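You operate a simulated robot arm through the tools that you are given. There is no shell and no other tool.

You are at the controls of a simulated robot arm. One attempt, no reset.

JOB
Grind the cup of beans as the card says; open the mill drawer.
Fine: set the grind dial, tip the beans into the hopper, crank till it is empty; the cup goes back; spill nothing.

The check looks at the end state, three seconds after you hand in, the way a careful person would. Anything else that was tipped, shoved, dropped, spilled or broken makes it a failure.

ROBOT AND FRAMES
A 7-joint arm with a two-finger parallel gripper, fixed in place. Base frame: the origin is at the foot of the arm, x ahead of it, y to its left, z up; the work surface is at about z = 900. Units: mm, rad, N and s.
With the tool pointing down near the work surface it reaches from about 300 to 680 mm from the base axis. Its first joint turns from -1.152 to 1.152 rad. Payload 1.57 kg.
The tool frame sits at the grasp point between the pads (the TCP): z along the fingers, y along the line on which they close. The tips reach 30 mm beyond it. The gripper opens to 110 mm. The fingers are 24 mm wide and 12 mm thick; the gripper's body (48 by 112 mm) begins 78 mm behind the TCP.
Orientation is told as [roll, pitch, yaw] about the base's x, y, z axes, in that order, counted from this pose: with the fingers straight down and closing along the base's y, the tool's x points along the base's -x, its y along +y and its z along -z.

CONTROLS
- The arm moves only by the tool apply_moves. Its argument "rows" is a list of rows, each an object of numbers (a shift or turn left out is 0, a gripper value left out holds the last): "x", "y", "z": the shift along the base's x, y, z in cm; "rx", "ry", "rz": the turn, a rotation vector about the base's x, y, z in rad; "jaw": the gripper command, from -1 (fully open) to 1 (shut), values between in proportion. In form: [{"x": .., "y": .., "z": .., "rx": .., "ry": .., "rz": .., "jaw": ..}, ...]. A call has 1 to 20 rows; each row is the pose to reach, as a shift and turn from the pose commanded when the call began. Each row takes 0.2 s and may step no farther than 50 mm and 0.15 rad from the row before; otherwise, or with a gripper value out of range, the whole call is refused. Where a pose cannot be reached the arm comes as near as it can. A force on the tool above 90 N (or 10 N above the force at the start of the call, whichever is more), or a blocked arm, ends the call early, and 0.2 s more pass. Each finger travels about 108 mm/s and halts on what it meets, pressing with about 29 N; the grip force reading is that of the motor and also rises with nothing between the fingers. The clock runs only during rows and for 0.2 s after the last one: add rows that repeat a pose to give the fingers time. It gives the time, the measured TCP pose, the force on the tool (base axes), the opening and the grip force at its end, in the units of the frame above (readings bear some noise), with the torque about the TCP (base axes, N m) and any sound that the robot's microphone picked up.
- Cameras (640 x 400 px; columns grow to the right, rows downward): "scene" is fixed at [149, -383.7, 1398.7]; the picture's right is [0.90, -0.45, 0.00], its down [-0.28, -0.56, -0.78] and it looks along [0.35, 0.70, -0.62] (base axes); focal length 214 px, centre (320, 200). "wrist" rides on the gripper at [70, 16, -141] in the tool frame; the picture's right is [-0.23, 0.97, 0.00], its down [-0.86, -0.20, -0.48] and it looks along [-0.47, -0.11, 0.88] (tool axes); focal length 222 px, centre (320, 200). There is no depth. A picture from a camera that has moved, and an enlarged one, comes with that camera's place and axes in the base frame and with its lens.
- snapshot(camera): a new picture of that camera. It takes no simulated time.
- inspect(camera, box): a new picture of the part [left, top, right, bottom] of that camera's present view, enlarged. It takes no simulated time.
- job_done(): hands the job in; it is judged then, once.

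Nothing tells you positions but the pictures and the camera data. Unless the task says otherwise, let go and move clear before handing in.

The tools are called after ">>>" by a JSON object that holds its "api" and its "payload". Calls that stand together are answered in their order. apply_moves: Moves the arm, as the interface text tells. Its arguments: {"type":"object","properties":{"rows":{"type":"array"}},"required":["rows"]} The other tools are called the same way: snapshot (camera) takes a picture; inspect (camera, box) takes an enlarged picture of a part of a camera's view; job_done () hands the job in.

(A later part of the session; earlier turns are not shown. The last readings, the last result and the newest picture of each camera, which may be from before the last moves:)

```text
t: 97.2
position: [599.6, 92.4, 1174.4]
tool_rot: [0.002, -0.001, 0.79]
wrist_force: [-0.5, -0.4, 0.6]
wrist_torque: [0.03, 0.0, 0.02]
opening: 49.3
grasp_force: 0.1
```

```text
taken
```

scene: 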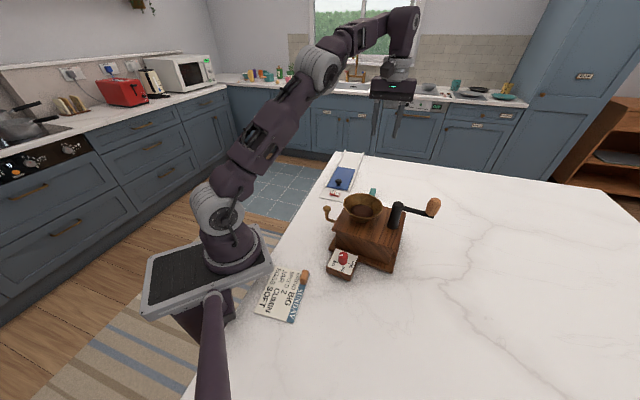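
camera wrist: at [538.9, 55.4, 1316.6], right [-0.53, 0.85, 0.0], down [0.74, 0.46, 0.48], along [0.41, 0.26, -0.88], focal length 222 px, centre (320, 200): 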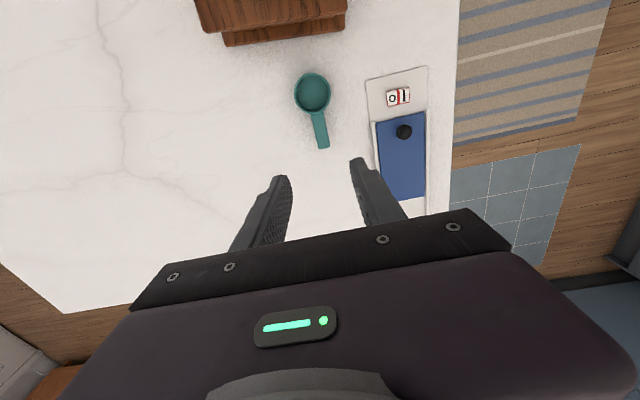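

The cup is back in place. Now I'll go above the crank for an accurate look at its axis and knob.

>>> {"api": "apply_moves", "payload": {"rows": [{"x": -1, "y": -2.5, "z": 2, "rz": -0.1}, {"x": -2, "y": -5.5, "z": 4, "rz": -0.2}, {"x": -3, "y": -8.5, "z": 5.5, "rz": -0.3}, {"x": -4, "y": -11.5, "z": 5.5, "rz": -0.4}, {"x": -5, "y": -14.5, "z": 5.5, "rz": -0.5}, {"x": -6, "y": -17.5, "z": 5.5, "rz": -0.6}, {"x": -7, "y": -20.5, "z": 5.5, "rz": -0.7}, {"x": -8, "y": -22.7, "z": 5.5, "rz": -0.788}, {"x": -8, "y": -22.7, "z": 5.5, "rz": -0.788}]}}

>>> {"api": "snapshot", "payload": {"camera": "wrist"}}

>>> {"api": "inspect", "payload": {"camera": "wrist", "box": [260, 40, 420, 200]}}

>>> {"api": "inspect", "payload": {"camera": "scene", "box": [370, 180, 460, 270]}}

```text
t: 99.2
position: [520.0, -134.7, 1228.3]
tool_rot: [0.001, 0.0, -0.001]
wrist_force: [1.0, -0.5, -0.1]
wrist_torque: [0.03, 0.02, -0.04]
opening: 49.5
grasp_force: 0.0
```

```text
taken
camera wrist: at [450.4, -117.1, 1370.7], right [0.23, 0.97, 0.0], down [0.85, -0.2, 0.48], along [0.47, -0.11, -0.88], focal length 222 px, centre (320, 200)
```

wrist: 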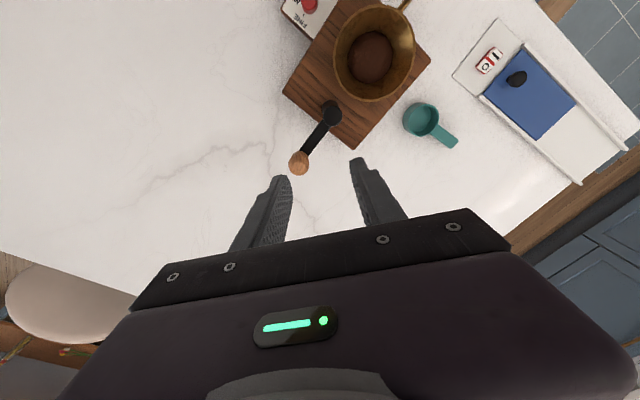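

```text
2.50 times, centred on (340, 120) of wrist
camera zoom: at [450.4, -117.1, 1370.7], right [0.23, 0.97, 0.0], down [0.85, -0.2, 0.48], along [0.47, -0.11, -0.88], focal length 555 px, centre (270, 400)
```

zoom: 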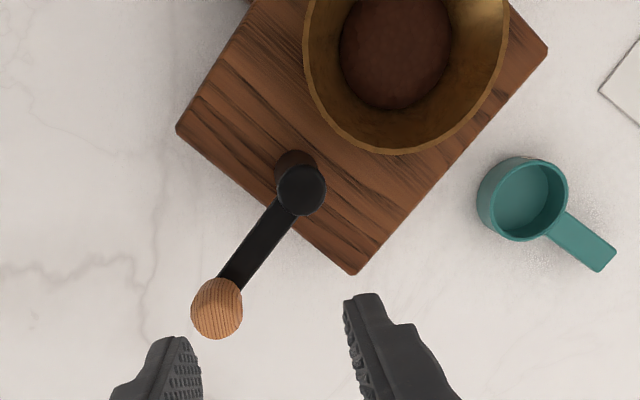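

```text
4.44 times, centred on (415, 225) of scene
camera zoom: at [149.0, -383.7, 1398.7], right [0.9, -0.45, 0.0], down [-0.28, -0.56, -0.78], along [0.35, 0.7, -0.62], focal length 953 px, centre (-102, 89)
```

zoom: 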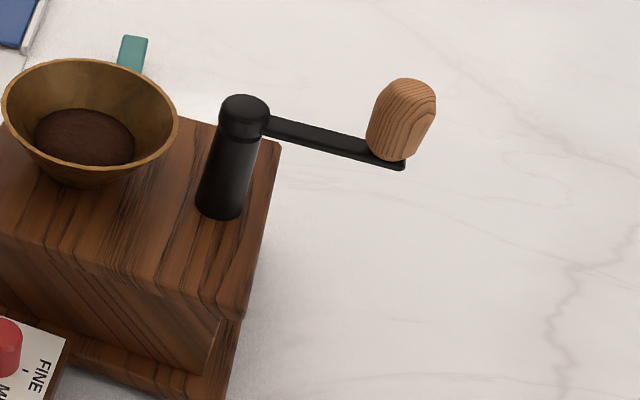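

The hub axis is at about (495,-112) and the wooden crank knob at about (540,-168), z 1075–1105, so the crank radius is about 72 mm. I'll hover over the knob and check alignment.

>>> {"api": "apply_moves", "payload": {"rows": [{"x": 0.7, "y": -1.1, "z": -2}, {"x": 1.4, "y": -2.2, "z": -4}, {"x": 2.0, "y": -3.3, "z": -6}, {"x": 2.0, "y": -3.3, "z": -8}, {"x": 2.0, "y": -3.3, "z": -8}]}}

>>> {"api": "inspect", "payload": {"camera": "wrist", "box": [240, 60, 400, 220]}}

>>> {"api": "inspect", "payload": {"camera": "scene", "box": [370, 140, 470, 240]}}

```text
t: 100.4
position: [540.0, -167.8, 1146.3]
tool_rot: [0.001, -0.001, -0.001]
wrist_force: [-0.2, 0.6, 0.2]
wrist_torque: [0.01, 0.01, 0.02]
opening: 49.3
grasp_force: 0.0
```

```text
2.50 times, centred on (320, 140) of wrist
camera zoom: at [470.2, -150.7, 1288.3], right [0.23, 0.97, 0.0], down [0.85, -0.2, 0.48], along [0.47, -0.11, -0.88], focal length 555 px, centre (320, 350)
```

zoom: 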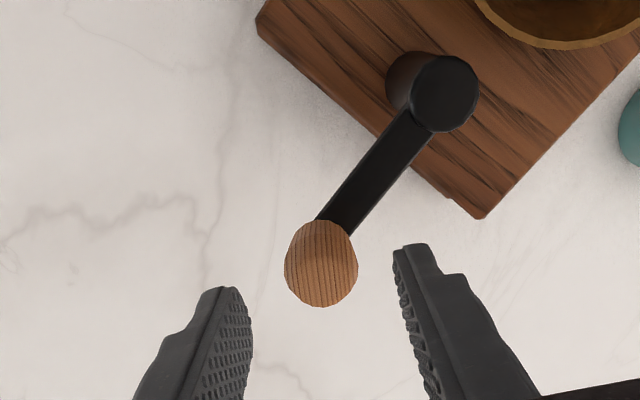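

```text
4.00 times, centred on (420, 190) of scene
camera zoom: at [149.0, -383.7, 1398.7], right [0.9, -0.45, 0.0], down [-0.28, -0.56, -0.78], along [0.35, 0.7, -0.62], focal length 858 px, centre (-80, 240)
```

zoom: 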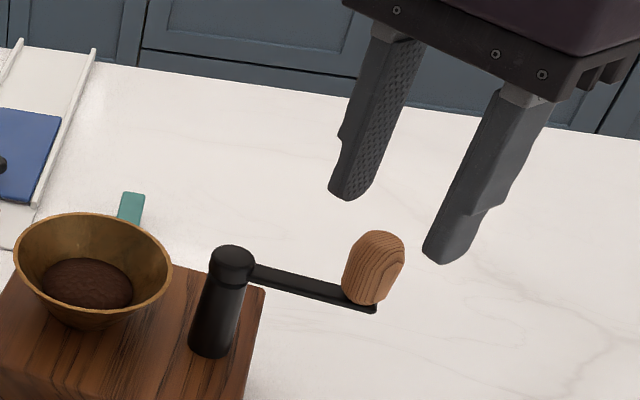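

The knob is well centred between the fingers. I'll descend so the tips stay just above the crank arm and close on the knob.

>>> {"api": "apply_moves", "payload": {"rows": [{"x": -0.1, "y": 0.08, "z": -1.2}, {"x": -0.1, "y": 0.08, "z": -2.4}, {"x": -0.1, "y": 0.08, "z": -3.2}, {"x": -0.1, "y": 0.08, "z": -3.7}, {"x": -0.1, "y": 0.08, "z": -3.7}]}}

>>> {"api": "inspect", "payload": {"camera": "wrist", "box": [240, 60, 400, 220]}}

>>> {"api": "inspect", "payload": {"camera": "scene", "box": [385, 160, 465, 240]}}

```text
t: 101.6
position: [539.5, -165.1, 1110.4]
tool_rot: [0.001, -0.001, 0.0]
wrist_force: [-0.2, 0.0, 0.2]
wrist_torque: [0.02, 0.03, -0.04]
opening: 49.5
grasp_force: 0.0
```

```text
2.50 times, centred on (320, 140) of wrist
camera zoom: at [469.2, -149.3, 1252.4], right [0.23, 0.97, 0.0], down [0.85, -0.2, 0.48], along [0.47, -0.11, -0.88], focal length 555 px, centre (320, 350)
```

zoom: 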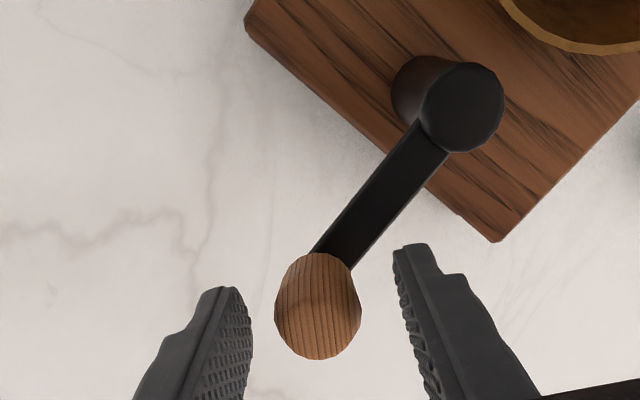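

```text
5.00 times, centred on (425, 200) of scene
camera zoom: at [149.0, -383.7, 1398.7], right [0.9, -0.45, 0.0], down [-0.28, -0.56, -0.78], along [0.35, 0.7, -0.62], focal length 1072 px, centre (-205, 200)
```

zoom: 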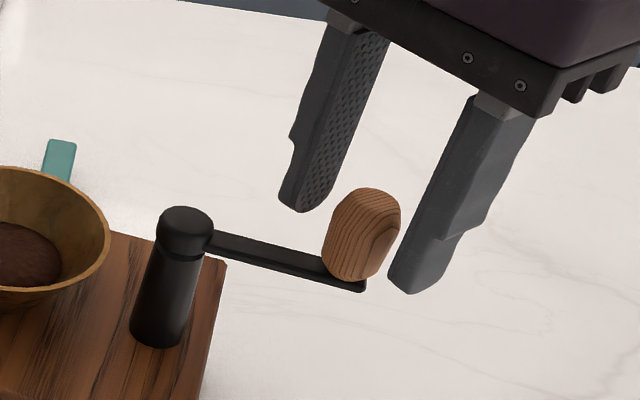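

The fingers straddle the wooden knob with the tips above the arm. Closing on it.

>>> {"api": "apply_moves", "payload": {"rows": [{"jaw": 0.3}, {"jaw": 0.45}, {"jaw": 0.6}, {"jaw": 0.9}, {"jaw": 0.9}]}}

>>> {"api": "inspect", "payload": {"camera": "wrist", "box": [240, 60, 400, 220]}}

```text
t: 102.8
position: [538.3, -165.2, 1111.1]
tool_rot: [0.003, -0.002, 0.001]
wrist_force: [2.8, -2.7, 0.4]
wrist_torque: [0.0, -0.04, 0.02]
opening: 26.9
grasp_force: 29.5
```

```text
2.50 times, centred on (320, 140) of wrist
camera zoom: at [469.3, -149.5, 1252.5], right [0.23, 0.97, 0.0], down [0.85, -0.2, 0.48], along [0.47, -0.11, -0.88], focal length 555 px, centre (320, 350)
```

zoom: 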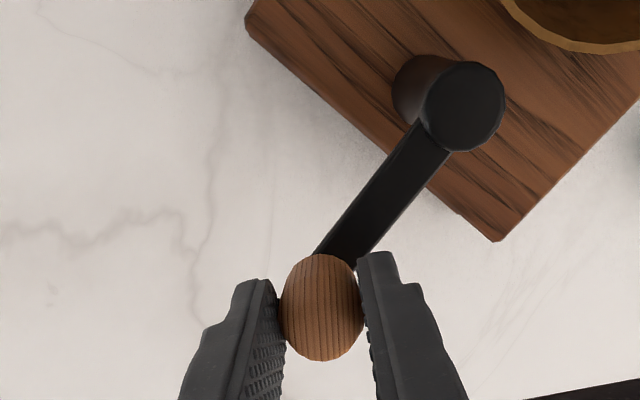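

Gripped at 27 mm. I'll turn the crank clockwise a first 30° and read the forces to refine the centre.

>>> {"api": "apply_moves", "payload": {"rows": [{"x": -0.5, "y": -0.37}, {"x": -1.02, "y": -0.7}, {"x": -1.56, "y": -0.97}, {"x": -2.13, "y": -1.2}, {"x": -2.72, "y": -1.37}, {"x": -3.32, "y": -1.5}, {"x": -3.32, "y": -1.5}]}}

>>> {"api": "inspect", "payload": {"camera": "wrist", "box": [240, 40, 400, 220]}}

```text
t: 104.4
position: [504.6, -180.8, 1110.7]
tool_rot: [0.0, -0.002, -0.002]
wrist_force: [2.2, -17.9, -0.5]
wrist_torque: [-0.35, 0.11, 0.02]
opening: 26.8
grasp_force: 28.9
```

```text
2.22 times, centred on (320, 130) of wrist
camera zoom: at [434.9, -164.7, 1252.8], right [0.23, 0.97, 0.0], down [0.85, -0.2, 0.48], along [0.47, -0.11, -0.88], focal length 494 px, centre (320, 356)
```

zoom: 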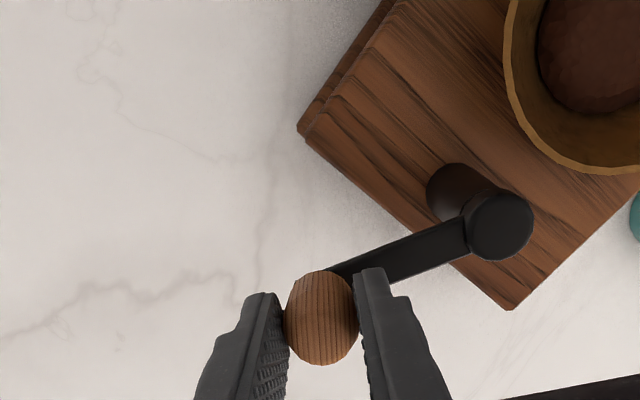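

The knob spins freely on the arm, so constant tool heading works; the side load says the circle lies about 1.8 mm farther out here. I'll continue with the corrected centre (493,-113.3), radius 70.8.

>>> {"api": "apply_moves", "payload": {"rows": [{"x": -1.28, "y": -0.26}, {"x": -2.51, "y": -0.15}, {"x": -3.7, "y": 0.17}, {"x": -4.82, "y": 0.69}, {"x": -5.83, "y": 1.4}, {"x": -6.7, "y": 2.27}, {"x": -6.7, "y": 2.27}]}}

>>> {"api": "inspect", "payload": {"camera": "wrist", "box": [240, 40, 480, 220]}}

```text
t: 106.0
position: [438.5, -157.5, 1110.5]
tool_rot: [0.005, 0.0, -0.001]
wrist_force: [-3.3, -2.2, -0.2]
wrist_torque: [-0.02, 0.08, 0.0]
opening: 27.0
grasp_force: 29.5
```

```text
2.22 times, centred on (360, 130) of wrist
camera zoom: at [368.8, -140.9, 1252.9], right [0.23, 0.97, 0.0], down [0.85, -0.2, 0.48], along [0.47, -0.11, -0.88], focal length 494 px, centre (231, 356)
```

zoom: 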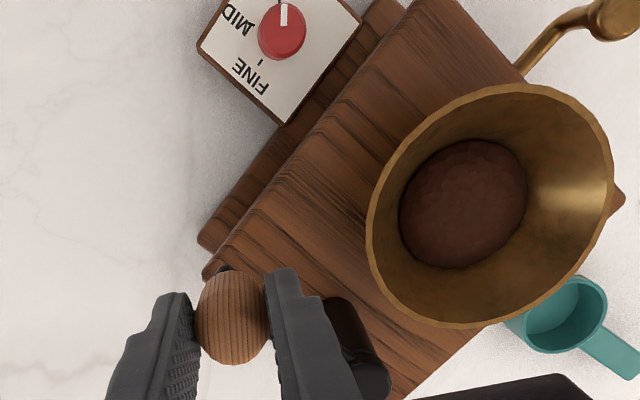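

Forces are low; the circle fits now. I'll carry on around over the hopper, watching the forces.

>>> {"api": "apply_moves", "payload": {"rows": [{"x": -1.0, "y": 1.56}, {"x": -1.55, "y": 3.32}, {"x": -1.63, "y": 5.17}, {"x": -1.23, "y": 6.97}, {"x": -0.38, "y": 8.61}, {"x": 0.87, "y": 9.97}, {"x": 0.87, "y": 9.97}]}}

>>> {"api": "snapshot", "payload": {"camera": "wrist"}}

>>> {"api": "inspect", "payload": {"camera": "scene", "box": [300, 120, 460, 280]}}

```text
t: 107.6
position: [448.5, -55.9, 1109.3]
tool_rot: [0.004, 0.0, 0.001]
wrist_force: [-11.2, 15.3, 0.3]
wrist_torque: [0.32, -0.18, 0.02]
opening: 26.8
grasp_force: 29.2
```

```text
taken
camera wrist: at [377.6, -40.0, 1252.0], right [0.23, 0.97, 0.0], down [0.85, -0.2, 0.48], along [0.47, -0.11, -0.88], focal length 222 px, centre (320, 200)
```

wrist: 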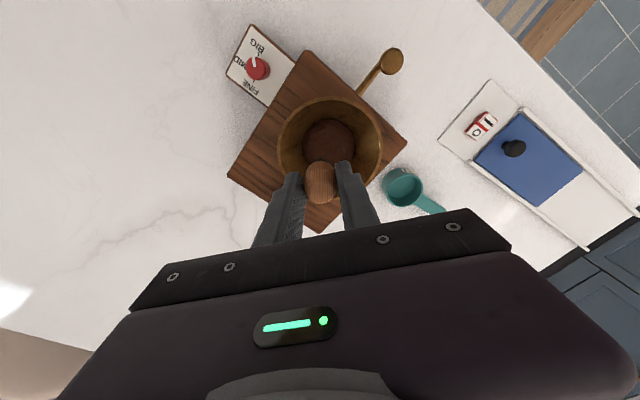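

```text
2.50 times, centred on (380, 200) of scene
camera zoom: at [148.7, -383.2, 1398.9], right [0.9, -0.45, 0.0], down [-0.28, -0.56, -0.78], along [0.35, 0.7, -0.62], focal length 536 px, centre (170, 200)
```

zoom: 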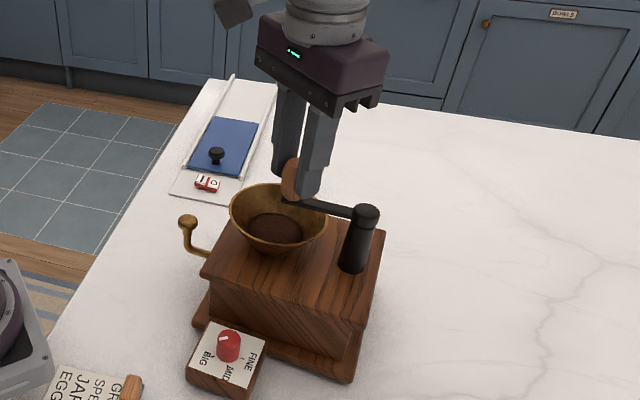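

The best circle now is centre (492.8,-112.3), radius 71.9. I'll finish this revolution.

>>> {"api": "apply_moves", "payload": {"rows": [{"x": 1.49, "y": 1.2}, {"x": 3.28, "y": 1.76}, {"x": 5.16, "y": 1.84}, {"x": 6.99, "y": 1.44}, {"x": 8.65, "y": 0.57}, {"x": 10.04, "y": -0.7}, {"x": 11.05, "y": -2.28}, {"x": 11.61, "y": -4.07}, {"x": 11.69, "y": -5.95}, {"x": 11.29, "y": -7.78}, {"x": 10.42, "y": -9.44}, {"x": 9.15, "y": -10.83}, {"x": 9.15, "y": -10.83}]}}

>>> {"api": "inspect", "payload": {"camera": "scene", "box": [320, 180, 420, 280]}}

>>> {"api": "snapshot", "payload": {"camera": "wrist"}}

```text
t: 110.4
position: [539.2, -168.9, 1110.5]
tool_rot: [0.001, -0.001, -0.002]
wrist_force: [11.4, -14.9, 9.7]
wrist_torque: [-0.27, -0.08, -0.06]
opening: 26.7
grasp_force: 29.6
```

```text
4.00 times, centred on (370, 230) of scene
camera zoom: at [149.1, -384.1, 1398.6], right [0.9, -0.45, 0.0], down [-0.28, -0.56, -0.78], along [0.35, 0.7, -0.62], focal length 858 px, centre (120, 80)
```

zoom: 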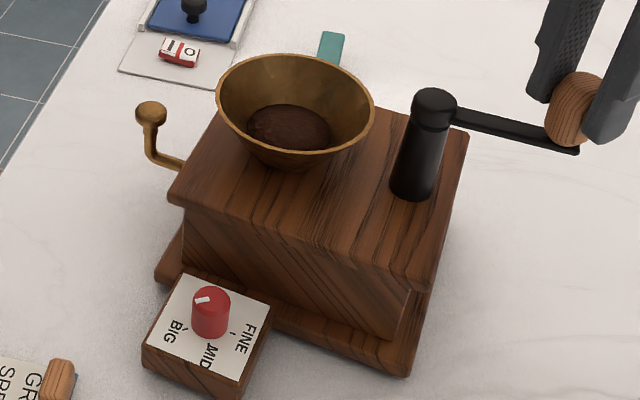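

```text
taken
camera wrist: at [469.4, -151.9, 1252.6], right [0.23, 0.97, 0.0], down [0.85, -0.2, 0.48], along [0.47, -0.11, -0.88], focal length 222 px, centre (320, 200)
```

wrist: 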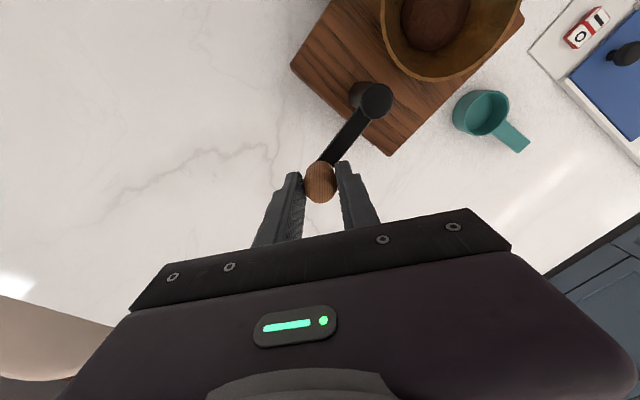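

One full clockwise turn done and the bean level in the hopper is starting to drop. I'll keep cranking, one revolution per call.

>>> {"api": "apply_moves", "payload": {"rows": [{"x": -2.11, "y": -1.35}, {"x": -4.59, "y": -1.79}, {"x": -7.07, "y": -1.35}, {"x": -9.25, "y": -0.09}, {"x": -10.87, "y": 1.83}, {"x": -11.73, "y": 4.2}, {"x": -11.73, "y": 6.72}, {"x": -10.87, "y": 9.08}, {"x": -9.25, "y": 11.01}, {"x": -7.07, "y": 12.27}, {"x": -4.59, "y": 12.71}, {"x": -2.11, "y": 12.27}, {"x": 0.07, "y": 11.01}, {"x": 1.69, "y": 9.08}, {"x": 2.55, "y": 6.72}, {"x": 2.55, "y": 4.2}, {"x": 1.69, "y": 1.83}, {"x": 0.07, "y": -0.09}]}}

>>> {"api": "inspect", "payload": {"camera": "scene", "box": [320, 180, 420, 280]}}

```text
t: 114.2
position: [539.7, -168.5, 1111.3]
tool_rot: [0.002, -0.007, 0.0]
wrist_force: [5.3, -4.4, 22.8]
wrist_torque: [-0.02, -0.34, 0.01]
opening: 26.9
grasp_force: 29.3
```

```text
4.00 times, centred on (370, 230) of scene
camera zoom: at [148.7, -383.7, 1398.7], right [0.9, -0.45, 0.0], down [-0.28, -0.56, -0.78], along [0.35, 0.7, -0.62], focal length 858 px, centre (120, 80)
```

zoom: 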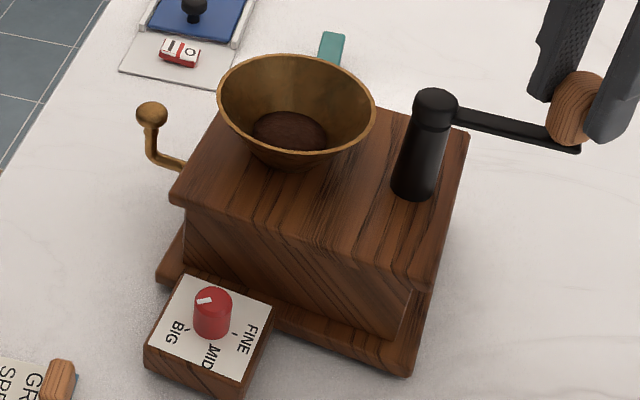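

The level keeps dropping, but an upward load of about 23 N has built up. I'll look at the grip on the knob.

>>> {"api": "inspect", "payload": {"camera": "scene", "box": [395, 170, 475, 240]}}

>>> {"api": "inspect", "payload": {"camera": "wrist", "box": [260, 100, 380, 220]}}

```text
5.71 times, centred on (435, 205) of scene
camera zoom: at [148.7, -383.7, 1398.7], right [0.9, -0.45, 0.0], down [-0.28, -0.56, -0.78], along [0.35, 0.7, -0.62], focal length 1226 px, centre (-337, 171)
```

zoom: 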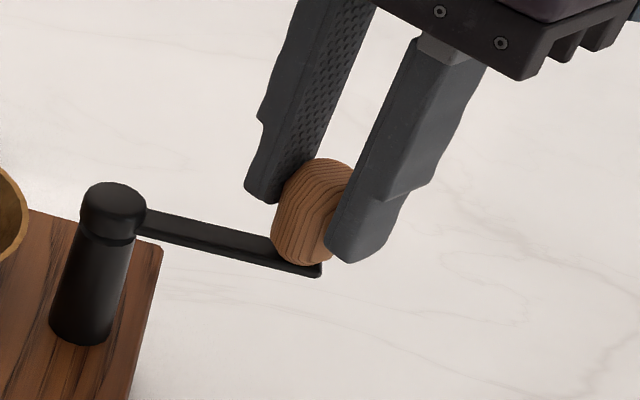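

```text
3.33 times, centred on (320, 160) of wrist
camera zoom: at [469.6, -151.4, 1252.2], right [0.23, 0.97, 0.0], down [0.85, -0.2, 0.48], along [0.47, -0.11, -0.87], focal length 740 px, centre (320, 333)
```

zoom: 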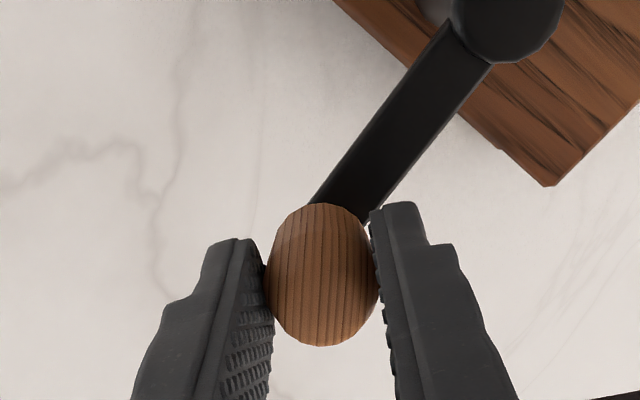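

The grip is sound; I'll raise 1.5 mm to relieve the upward load and continue cranking.

>>> {"api": "apply_moves", "payload": {"rows": [{"z": 0.15, "x": -2.18, "y": -1.26}, {"z": 0.15, "x": -4.66, "y": -1.7}, {"z": 0.15, "x": -7.14, "y": -1.26}, {"z": 0.15, "x": -9.32, "y": 0}, {"z": 0.15, "x": -10.94, "y": 1.92}, {"z": 0.15, "x": -11.8, "y": 4.29}, {"z": 0.15, "x": -11.8, "y": 6.81}, {"z": 0.15, "x": -10.94, "y": 9.17}, {"z": 0.15, "x": -9.32, "y": 11.1}, {"z": 0.15, "x": -7.14, "y": 12.36}, {"z": 0.15, "x": -4.66, "y": 12.8}, {"z": 0.15, "x": -2.18, "y": 12.36}, {"z": 0.15, "x": 0, "y": 11.1}, {"z": 0.15, "x": 1.62, "y": 9.17}, {"z": 0.15, "x": 2.48, "y": 6.81}, {"z": 0.15, "x": 2.48, "y": 4.29}, {"z": 0.15, "x": 1.62, "y": 1.92}, {"z": 0.15, "x": 0, "y": 0}]}}

>>> {"api": "apply_moves", "payload": {"rows": [{"x": -2.18, "y": -1.26}, {"x": -4.66, "y": -1.7}, {"x": -7.14, "y": -1.26}, {"x": -9.32, "y": 0}, {"x": -10.94, "y": 1.92}, {"x": -11.8, "y": 4.29}, {"x": -11.8, "y": 6.81}, {"x": -10.94, "y": 9.17}, {"x": -9.32, "y": 11.1}, {"x": -7.14, "y": 12.36}, {"x": -4.66, "y": 12.8}, {"x": -2.18, "y": 12.36}, {"x": 0, "y": 11.1}, {"x": 1.62, "y": 9.17}, {"x": 2.48, "y": 6.81}, {"x": 2.48, "y": 4.29}, {"x": 1.62, "y": 1.92}, {"x": 0, "y": 0}]}}

>>> {"api": "inspect", "payload": {"camera": "scene", "box": [320, 180, 420, 280]}}

```text
t: 118.0
position: [539.6, -168.7, 1113.3]
tool_rot: [0.0, -0.004, 0.001]
wrist_force: [8.2, -7.3, 12.2]
wrist_torque: [-0.15, -0.22, -0.07]
opening: 27.0
grasp_force: 29.1
```

```text
t: 121.8
position: [537.2, -166.8, 1110.0]
tool_rot: [0.005, 0.006, -0.001]
wrist_force: [-0.1, -0.1, -0.8]
wrist_torque: [0.11, 0.26, 0.0]
opening: 27.1
grasp_force: 29.5
```

```text
4.00 times, centred on (370, 230) of scene
camera zoom: at [149.4, -383.9, 1398.6], right [0.9, -0.45, 0.0], down [-0.28, -0.56, -0.78], along [0.35, 0.7, -0.62], focal length 858 px, centre (120, 80)
```

zoom: 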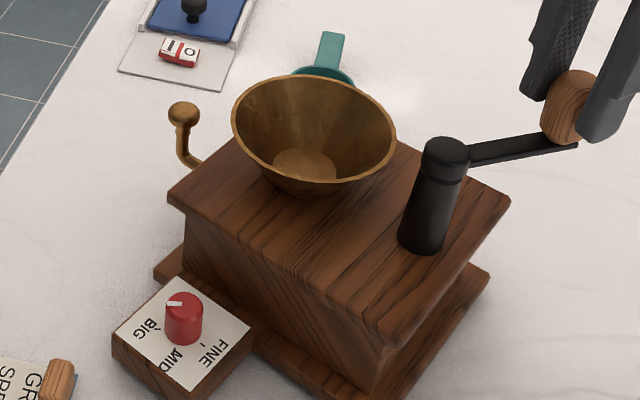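

The hopper is now empty, but the mill itself has been twisted and shifted on the table during the last turn. I'll let go of the knob, rise, and measure how far the mill has moved.

>>> {"api": "apply_moves", "payload": {"rows": [{"jaw": 0.6}, {"jaw": 0.4}, {"jaw": 0.1}, {"jaw": 0.1}, {"z": 1.5}, {"z": 3}, {"z": 5}, {"z": 8}, {"z": 11}, {"z": 12}, {"z": 12}]}}

>>> {"api": "inspect", "payload": {"camera": "scene", "box": [300, 160, 460, 290]}}

>>> {"api": "snapshot", "payload": {"camera": "wrist"}}

```text
t: 124.2
position: [540.6, -168.4, 1230.7]
tool_rot: [0.002, -0.002, -0.001]
wrist_force: [1.2, -0.1, -0.1]
wrist_torque: [-0.01, 0.01, -0.01]
opening: 49.4
grasp_force: 0.0
```

```text
3.08 times, centred on (380, 225) of scene
camera zoom: at [149.0, -383.7, 1398.7], right [0.9, -0.45, 0.0], down [-0.28, -0.56, -0.78], along [0.35, 0.7, -0.62], focal length 660 px, centre (135, 123)
```

zoom: 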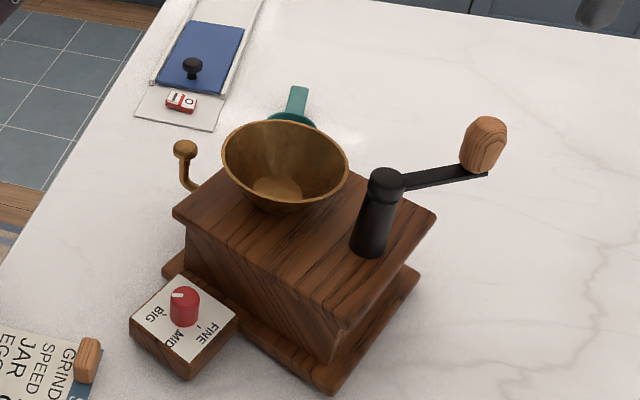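

```text
taken
camera wrist: at [470.2, -151.1, 1373.6], right [0.23, 0.97, 0.0], down [0.85, -0.2, 0.48], along [0.47, -0.11, -0.88], focal length 222 px, centre (320, 200)
```

wrist: 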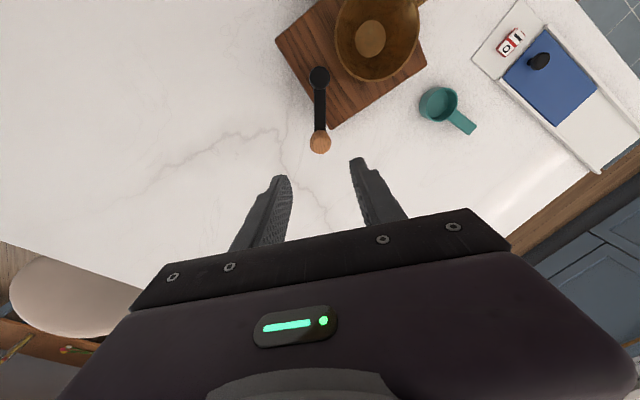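

I'll return to the starting viewpoint so the mill's pose can be compared directly with the first picture.

>>> {"api": "apply_moves", "payload": {"rows": [{"x": -2.0, "y": 2.7, "z": 0.6}, {"x": -4.1, "y": 5.4, "z": 1.2}, {"x": -6.2, "y": 8.2, "z": 1.9}, {"x": -8.2, "y": 10.9, "z": 2.5}, {"x": -10.3, "y": 13.6, "z": 3.1}, {"x": -12.3, "y": 16.3, "z": 3.7}, {"x": -14.4, "y": 19, "z": 4.4}, {"x": -16.4, "y": 21.7, "z": 5}, {"x": -18.45, "y": 24.4, "z": 5.6, "jaw": -1}, {"x": -18.45, "y": 24.4, "z": 5.6}, {"x": -18.45, "y": 24.4, "z": 5.6}]}}

>>> {"api": "inspect", "payload": {"camera": "wrist", "box": [200, 100, 430, 240]}}

>>> {"api": "inspect", "payload": {"camera": "scene", "box": [300, 150, 460, 290]}}

```text
t: 126.6
position: [356.6, 77.5, 1288.5]
tool_rot: [0.001, -0.001, -0.001]
wrist_force: [0.5, 0.3, 0.2]
wrist_torque: [-0.02, 0.04, 0.02]
opening: 110.0
grasp_force: 0.1
```

```text
2.78 times, centred on (315, 170) of wrist
camera zoom: at [286.6, 94.4, 1430.3], right [0.23, 0.97, 0.0], down [0.85, -0.2, 0.48], along [0.47, -0.11, -0.88], focal length 618 px, centre (334, 284)
```

zoom: 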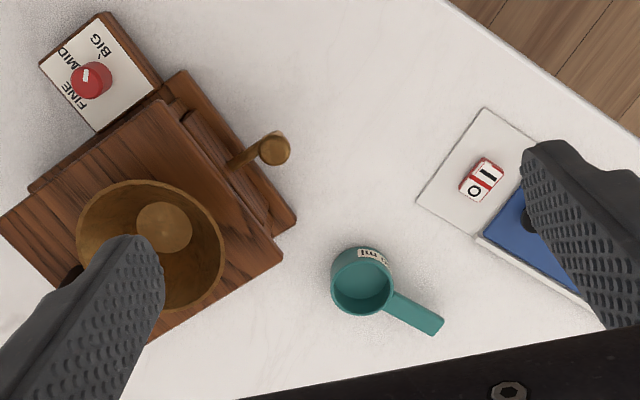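

```text
2.86 times, centred on (380, 220) of scene
camera zoom: at [149.0, -383.7, 1398.7], right [0.9, -0.45, 0.0], down [-0.28, -0.56, -0.78], along [0.35, 0.7, -0.62], focal length 613 px, centre (149, 143)
```

zoom: 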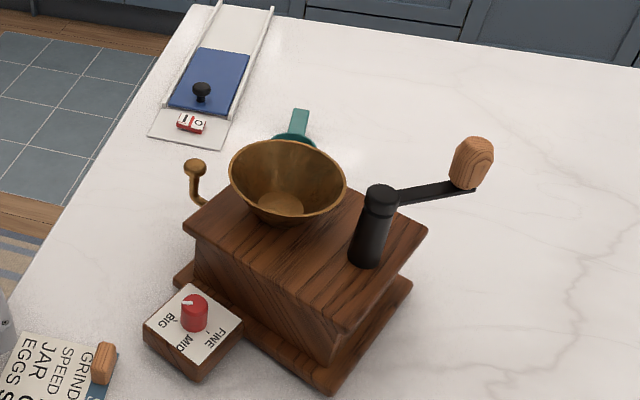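

Measured against the first picture, the mill has turned about 17° clockwise and its hub moved from (493,-112) to about (466,-153); cup and the rest are unmoved and the hopper is empty. Dragging the hub post straight back along that line should undo both the shift and the turn, so I'll hover over the hub for a precise look.

>>> {"api": "apply_moves", "payload": {"rows": [{"x": 1.4, "y": -2.9, "z": -0.5, "rz": -0.05}, {"x": 2.8, "y": -5.8, "z": -1.5, "rz": -0.1}, {"x": 4.2, "y": -8.7, "z": -3, "rz": -0.15}, {"x": 5.6, "y": -11.6, "z": -4.5, "rz": -0.2}, {"x": 7, "y": -14.5, "z": -6, "rz": -0.25}, {"x": 8.4, "y": -17.4, "z": -8, "rz": -0.3}, {"x": 9.8, "y": -20.3, "z": -10, "rz": -0.35, "jaw": 0.2}, {"x": 10.95, "y": -22.95, "z": -11.85, "rz": -0.4}, {"x": 10.95, "y": -22.95, "z": -11.85, "rz": -0.4}]}}

>>> {"api": "snapshot", "payload": {"camera": "wrist"}}

>>> {"api": "inspect", "payload": {"camera": "wrist", "box": [250, 60, 410, 220]}}

>>> {"api": "inspect", "payload": {"camera": "scene", "box": [350, 150, 450, 250]}}

```text
t: 128.6
position: [465.5, -151.5, 1168.7]
tool_rot: [0.001, -0.001, -0.4]
wrist_force: [-0.2, -0.3, -0.7]
wrist_torque: [-0.01, -0.01, -0.01]
opening: 44.0
grasp_force: 0.0
```

```text
taken
camera wrist: at [407.6, -109.6, 1310.6], right [0.59, 0.81, 0.0], down [0.71, -0.52, 0.48], along [0.39, -0.28, -0.88], focal length 222 px, centre (320, 200)
```

wrist: 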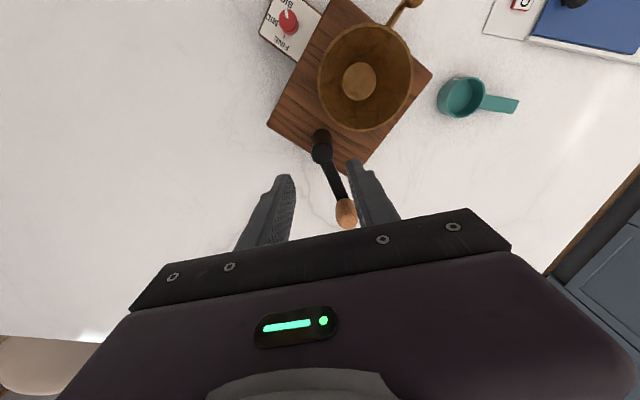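

```text
2.50 times, centred on (330, 140) of wrist
camera zoom: at [407.6, -109.6, 1310.6], right [0.59, 0.81, 0.0], down [0.71, -0.52, 0.48], along [0.39, -0.28, -0.88], focal length 555 px, centre (295, 350)
```

zoom: 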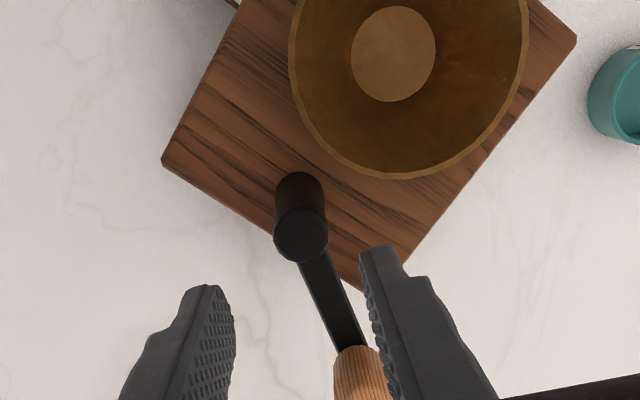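

```text
4.00 times, centred on (400, 200) of scene
camera zoom: at [149.0, -383.7, 1398.7], right [0.9, -0.45, 0.0], down [-0.28, -0.56, -0.78], along [0.35, 0.7, -0.62], focal length 858 px, centre (0, 200)
```

zoom: 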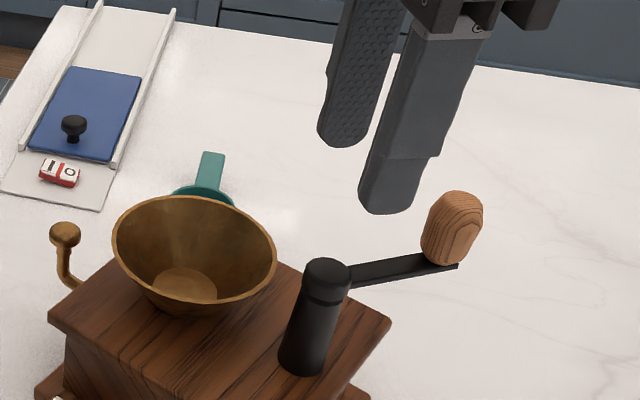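

The hub is at about (468,-151.5) and the jaw line clears the crank arm. I'll descend with the tips staying above the hopper rim and close on the hub cap.

>>> {"api": "apply_moves", "payload": {"rows": [{"x": 0.2, "y": 0, "z": -2, "jaw": 0.3}, {"x": 0.2, "y": 0, "z": -4.5}, {"x": 0.2, "y": 0, "z": -6.5}, {"x": 0.2, "y": 0, "z": -7}, {"x": 0.2, "y": 0, "z": -7}]}}

>>> {"api": "inspect", "payload": {"camera": "wrist", "box": [250, 60, 410, 220]}}

>>> {"api": "inspect", "payload": {"camera": "scene", "box": [350, 150, 450, 250]}}

```text
t: 129.8
position: [467.7, -152.6, 1098.3]
tool_rot: [0.003, 0.001, -0.4]
wrist_force: [0.1, 0.0, -0.3]
wrist_torque: [-0.01, 0.01, 0.01]
opening: 38.4
grasp_force: 0.0
```

```text
2.50 times, centred on (330, 140) of wrist
camera zoom: at [408.5, -110.3, 1240.2], right [0.59, 0.81, 0.0], down [0.71, -0.52, 0.48], along [0.39, -0.28, -0.88], focal length 555 px, centre (295, 350)
```

zoom: 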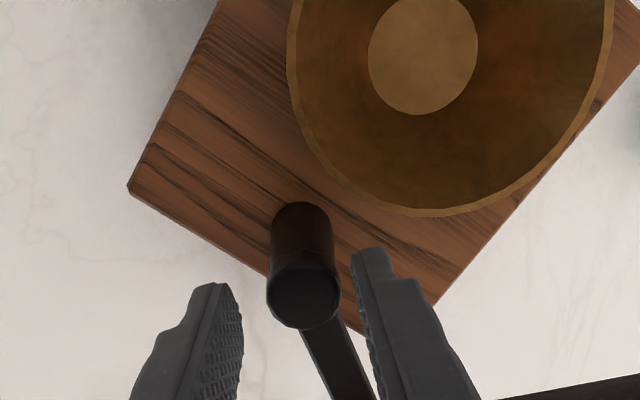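

```text
4.00 times, centred on (400, 200) of scene
camera zoom: at [149.0, -383.7, 1398.7], right [0.9, -0.45, 0.0], down [-0.28, -0.56, -0.78], along [0.35, 0.7, -0.62], focal length 858 px, centre (0, 200)
```

zoom: 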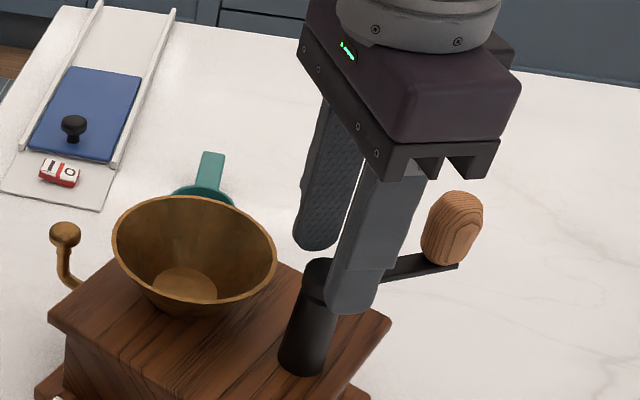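

>>> {"api": "apply_moves", "payload": {"rows": [{"y": 0.1, "z": -0.9}, {"y": 0.1, "z": -1.8}, {"y": 0.1, "z": -2.6}, {"y": 0.1, "z": -2.6}, {"y": 0.1, "z": -2.6, "jaw": 0.5}, {"y": 0.1, "z": -2.6, "jaw": 0.7}, {"y": 0.1, "z": -2.6, "jaw": 1.0}, {"y": 0.1, "z": -2.6, "jaw": 1.0}]}}

>>> {"api": "inspect", "payload": {"camera": "wrist", "box": [250, 60, 410, 220]}}

>>> {"api": "inspect", "payload": {"camera": "scene", "box": [320, 150, 450, 280]}}

```text
t: 131.6
position: [467.0, -150.7, 1073.4]
tool_rot: [0.005, 0.0, -0.398]
wrist_force: [4.9, 12.6, 0.0]
wrist_torque: [0.35, -0.27, 0.07]
opening: 24.4
grasp_force: 28.7
```

```text
2.50 times, centred on (330, 140) of wrist
camera zoom: at [408.6, -107.9, 1214.9], right [0.59, 0.81, 0.0], down [0.71, -0.52, 0.48], along [0.39, -0.28, -0.88], focal length 555 px, centre (295, 350)
```

zoom: 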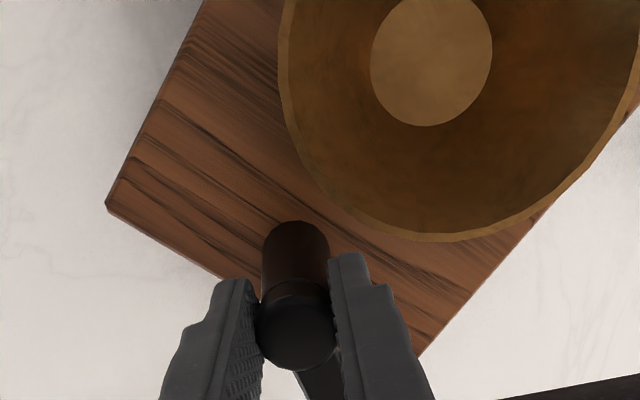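

```text
3.08 times, centred on (385, 215) of scene
camera zoom: at [149.2, -383.4, 1398.8], right [0.9, -0.45, 0.0], down [-0.28, -0.56, -0.78], along [0.35, 0.7, -0.62], focal length 660 px, centre (120, 154)
```

zoom: 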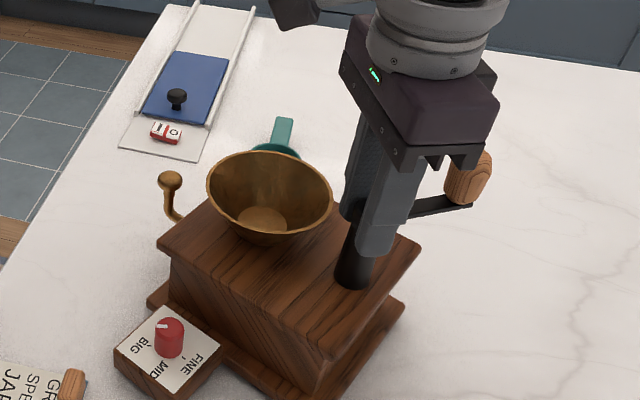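

The hub is gripped firmly. I'll drag it a first centimetre along the return line while turning the tool slightly, and read the forces.

>>> {"api": "apply_moves", "payload": {"rows": [{"x": 0.15, "y": 0.25, "rz": 0.015}, {"x": 0.3, "y": 0.47, "rz": 0.035}, {"x": 0.45, "y": 0.69, "rz": 0.055}, {"x": 0.6, "y": 0.91, "rz": 0.075}, {"x": 0.6, "y": 0.91, "rz": 0.075}]}}

>>> {"api": "inspect", "payload": {"camera": "scene", "box": [320, 150, 450, 280]}}

```text
t: 132.8
position: [474.0, -144.7, 1073.2]
tool_rot: [0.002, -0.005, -0.325]
wrist_force: [3.3, -22.6, 0.7]
wrist_torque: [-0.88, -0.56, -0.03]
opening: 24.1
grasp_force: 29.0
```

```text
3.08 times, centred on (385, 215) of scene
camera zoom: at [149.2, -384.4, 1398.4], right [0.9, -0.45, 0.0], down [-0.28, -0.56, -0.78], along [0.35, 0.7, -0.62], focal length 660 px, centre (120, 154)
```

zoom: 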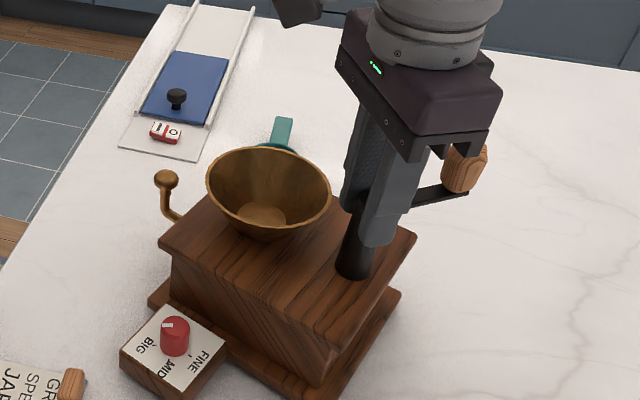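

The mill slides back and turns the right way at about 23 N. I'll continue in short pulls.

>>> {"api": "apply_moves", "payload": {"rows": [{"x": 0.12, "y": 0.2, "rz": 0.015}, {"x": 0.27, "y": 0.42, "rz": 0.035}, {"x": 0.42, "y": 0.64, "rz": 0.055}, {"x": 0.57, "y": 0.87, "rz": 0.075}, {"x": 0.72, "y": 1.1, "rz": 0.09}, {"x": 0.72, "y": 1.1, "rz": 0.09}]}}

>>> {"api": "inspect", "payload": {"camera": "scene", "box": [320, 150, 450, 280]}}

```text
t: 134.2
position: [478.8, -133.4, 1073.4]
tool_rot: [-0.002, -0.001, -0.236]
wrist_force: [-1.7, -31.7, 11.6]
wrist_torque: [-0.93, 0.15, -0.27]
opening: 24.2
grasp_force: 29.0
```

```text
3.08 times, centred on (385, 215) of scene
camera zoom: at [148.7, -384.6, 1398.5], right [0.9, -0.45, 0.0], down [-0.28, -0.56, -0.78], along [0.35, 0.7, -0.62], focal length 660 px, centre (120, 154)
```

zoom: 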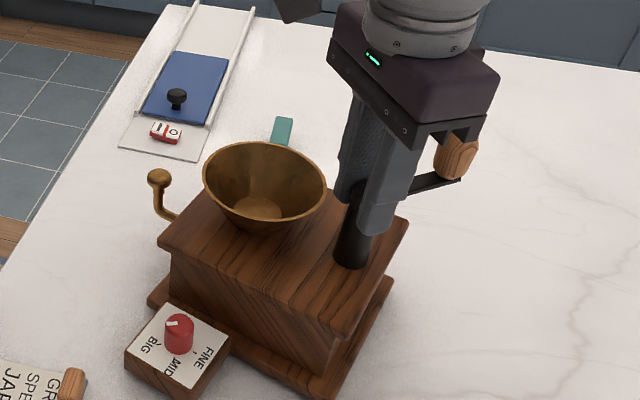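

>>> {"api": "apply_moves", "payload": {"rows": [{"x": 0.12, "y": 0.2, "rz": 0.015}, {"x": 0.27, "y": 0.4, "rz": 0.035}, {"x": 0.42, "y": 0.6, "rz": 0.055}, {"x": 0.57, "y": 0.82, "rz": 0.07}, {"x": 0.7, "y": 1.0, "rz": 0.08}, {"x": 0.7, "y": 1.0, "rz": 0.08}]}}

>>> {"api": "inspect", "payload": {"camera": "scene", "box": [320, 150, 450, 280]}}

>>> {"api": "snapshot", "payload": {"camera": "wrist"}}

```text
t: 135.6
position: [487.1, -123.9, 1074.1]
tool_rot: [-0.001, 0.0, -0.153]
wrist_force: [-3.3, -23.2, 1.4]
wrist_torque: [-1.18, -0.26, -0.19]
opening: 24.3
grasp_force: 28.3
```

```text
3.08 times, centred on (385, 215) of scene
camera zoom: at [149.0, -384.5, 1398.5], right [0.9, -0.45, 0.0], down [-0.28, -0.56, -0.78], along [0.35, 0.7, -0.62], focal length 660 px, centre (120, 154)
```

zoom: 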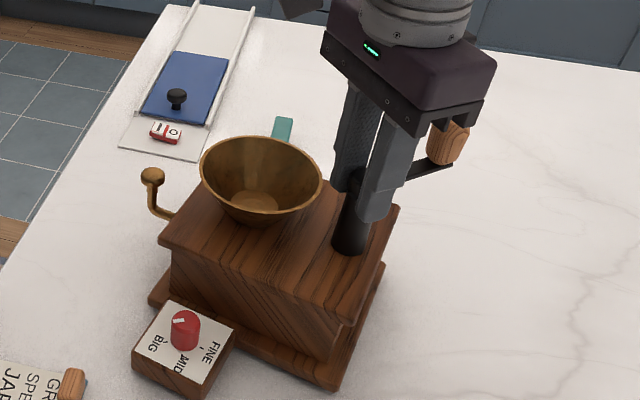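

```text
taken
camera wrist: at [420.7, -95.2, 1215.3], right [0.37, 0.93, 0.0], down [0.81, -0.33, 0.48], along [0.44, -0.18, -0.88], focal length 222 px, centre (320, 200)
```

wrist: 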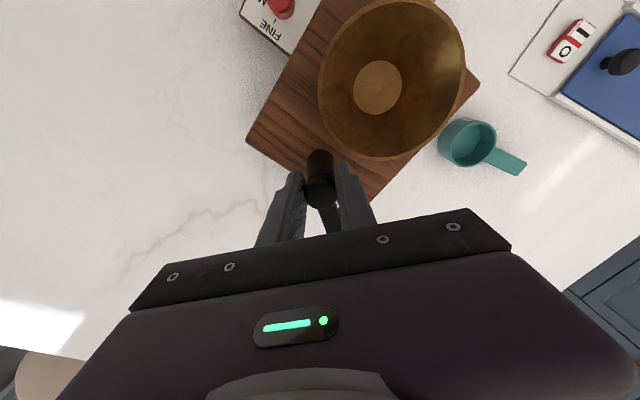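

Good progress. I'll make the last part of the pull, to put the hub at its original place.

>>> {"api": "apply_moves", "payload": {"rows": [{"x": 0.2, "y": 0.25, "rz": 0.015}, {"x": 0.4, "y": 0.5, "rz": 0.03}, {"x": 0.55, "y": 0.75, "rz": 0.045}, {"x": 0.65, "y": 1.0, "rz": 0.06}, {"x": 0.7, "y": 1.15, "rz": 0.07}, {"x": 0.7, "y": 1.15, "rz": 0.07}]}}

>>> {"api": "inspect", "payload": {"camera": "scene", "box": [320, 150, 450, 280]}}

```text
t: 137.0
position: [495.6, -111.2, 1074.5]
tool_rot: [0.0, -0.002, -0.083]
wrist_force: [12.6, -21.5, 0.4]
wrist_torque: [-0.7, -0.58, -0.02]
opening: 23.9
grasp_force: 29.1
```

```text
3.08 times, centred on (385, 215) of scene
camera zoom: at [149.4, -384.4, 1398.4], right [0.9, -0.45, 0.0], down [-0.28, -0.56, -0.78], along [0.35, 0.7, -0.62], focal length 660 px, centre (120, 154)
```

zoom: 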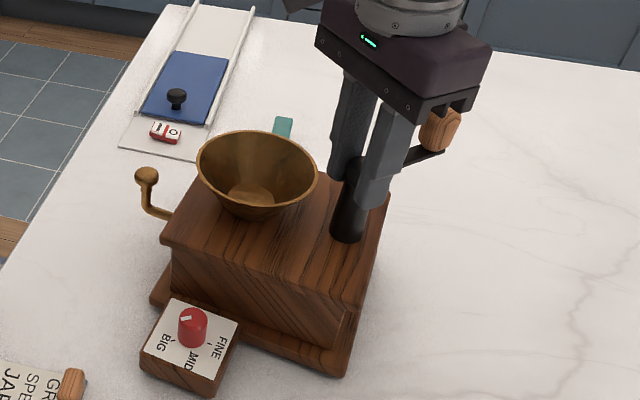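

Hub is back near its place. I'll relax the strain, release, rise, and re-measure from the starting viewpoint.

>>> {"api": "apply_moves", "payload": {"rows": [{"x": 0.06, "y": -0.1}, {"x": 0.1, "y": -0.18}, {"x": 0.1, "y": -0.18, "jaw": 0.6}, {"x": 0.1, "y": -0.18, "jaw": 0.4}, {"x": 0.1, "y": -0.18, "jaw": 0.3}, {"x": 0.1, "y": -0.18, "z": 1.5}, {"x": 0.1, "y": -0.18, "z": 4}, {"x": 0.1, "y": -0.18, "z": 8}, {"x": 0.1, "y": -0.18, "z": 12}, {"x": 0.1, "y": -0.18, "z": 15}, {"x": 0.1, "y": -0.18, "z": 15}]}}

>>> {"api": "apply_moves", "payload": {"rows": [{"x": -1.5, "y": 2.1, "z": 0.7, "rz": 0.08}, {"x": -3.1, "y": 4.2, "z": 1.4, "rz": 0.08}, {"x": -4.7, "y": 6.3, "z": 2.1, "rz": 0.08}, {"x": -6.2, "y": 8.4, "z": 2.8, "rz": 0.08}, {"x": -7.8, "y": 10.5, "z": 3.5, "rz": 0.08}, {"x": -9.4, "y": 12.6, "z": 4.2, "rz": 0.08}, {"x": -11, "y": 14.7, "z": 4.9, "rz": 0.08}, {"x": -12.5, "y": 16.8, "z": 5.6, "rz": 0.08}, {"x": -13.9, "y": 18.9, "z": 6.3, "rz": 0.08, "jaw": -1}, {"x": -13.9, "y": 18.9, "z": 6.3, "rz": 0.08}, {"x": -13.9, "y": 18.9, "z": 6.3, "rz": 0.08}]}}

>>> {"api": "inspect", "payload": {"camera": "wrist", "box": [200, 100, 430, 240]}}

>>> {"api": "inspect", "payload": {"camera": "scene", "box": [300, 150, 460, 290]}}

```text
t: 139.4
position: [496.3, -112.7, 1222.5]
tool_rot: [0.001, -0.003, -0.085]
wrist_force: [-0.4, 0.4, 0.1]
wrist_torque: [-0.02, 0.02, 0.02]
opening: 38.6
grasp_force: 0.1
```

```text
t: 141.8
position: [355.6, 77.3, 1286.2]
tool_rot: [0.003, 0.0, -0.006]
wrist_force: [0.7, -1.3, -0.3]
wrist_torque: [-0.02, 0.01, 0.01]
opening: 110.1
grasp_force: 0.0
```

```text
2.78 times, centred on (315, 170) of wrist
camera zoom: at [285.9, 93.7, 1429.5], right [0.23, 0.97, 0.0], down [0.85, -0.21, 0.48], along [0.47, -0.11, -0.88], focal length 618 px, centre (334, 284)
```

zoom: 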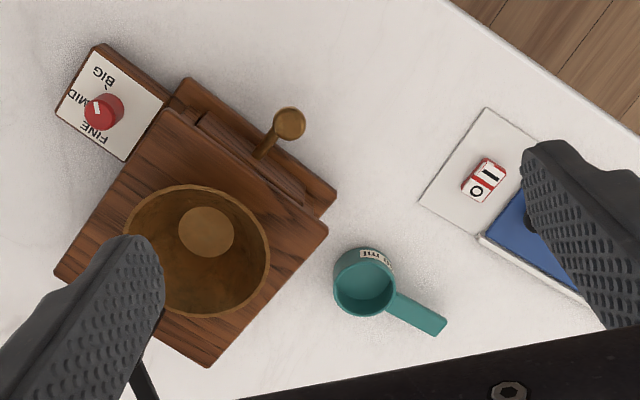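

```text
2.86 times, centred on (380, 220) of scene
camera zoom: at [149.0, -383.7, 1398.7], right [0.9, -0.45, 0.0], down [-0.28, -0.56, -0.78], along [0.35, 0.7, -0.62], focal length 613 px, centre (149, 143)
```

zoom: 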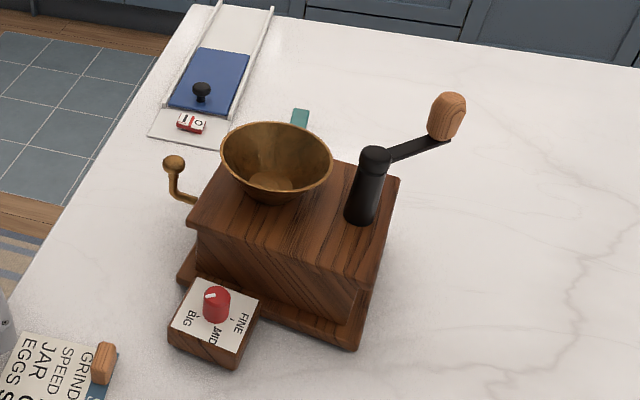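

The mill is now within about 6 mm and 1° of its original pose, and the cup is unmoved. Next is the drawer: its brass knob is near (386,34,989) and it pulls out toward (-0.63,0.78); I'll hover over the knob with the jaws closing along the pull line.

>>> {"api": "apply_moves", "payload": {"rows": [{"x": 0.5, "y": -0.7, "z": -3, "rz": 0.14, "jaw": 0.27}, {"x": 1, "y": -1.4, "z": -7, "rz": 0.28}, {"x": 1.6, "y": -2.2, "z": -11, "rz": 0.42}, {"x": 2.2, "y": -3, "z": -15, "rz": 0.56}, {"x": 2.8, "y": -3.8, "z": -18, "rz": 0.686}, {"x": 3.1, "y": -4.3, "z": -20, "rz": 0.686}, {"x": 3.1, "y": -4.3, "z": -20, "rz": 0.686}]}}

>>> {"api": "inspect", "payload": {"camera": "wrist", "box": [240, 60, 400, 220]}}

>>> {"api": "inspect", "payload": {"camera": "scene", "box": [300, 150, 420, 270]}}

```text
t: 143.4
position: [385.9, 33.9, 1087.3]
tool_rot: [0.003, -0.003, 0.681]
wrist_force: [0.4, -0.6, 0.6]
wrist_torque: [-0.02, -0.01, -0.03]
opening: 40.4
grasp_force: 0.1
```

```text
2.50 times, centred on (320, 140) of wrist
camera zoom: at [321.4, 3.2, 1229.8], right [-0.44, 0.9, 0.0], down [0.79, 0.38, 0.48], along [0.43, 0.21, -0.88], focal length 555 px, centre (320, 350)
```

zoom: 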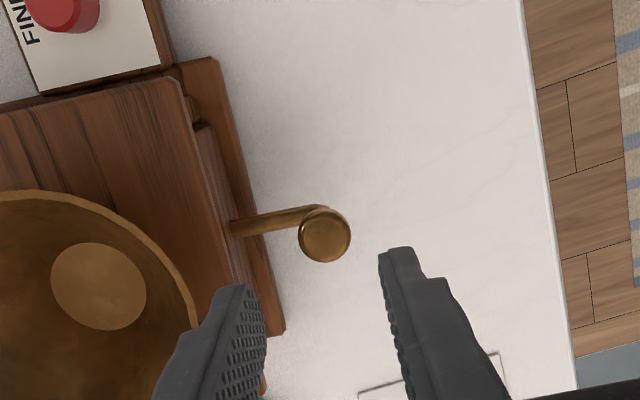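

```text
3.33 times, centred on (360, 210) of scene
camera zoom: at [149.0, -383.7, 1398.7], right [0.9, -0.45, 0.0], down [-0.28, -0.56, -0.78], along [0.35, 0.7, -0.62], focal length 715 px, centre (187, 167)
```

zoom: 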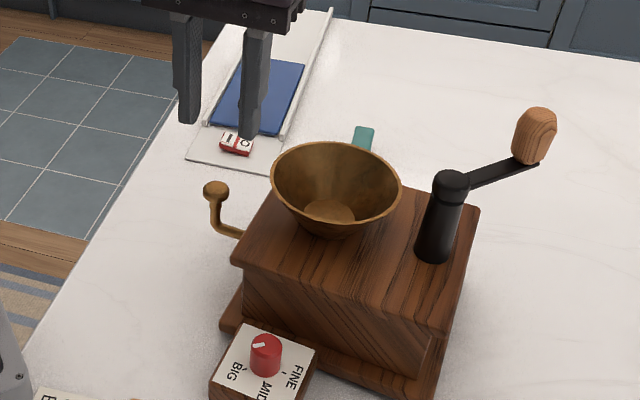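

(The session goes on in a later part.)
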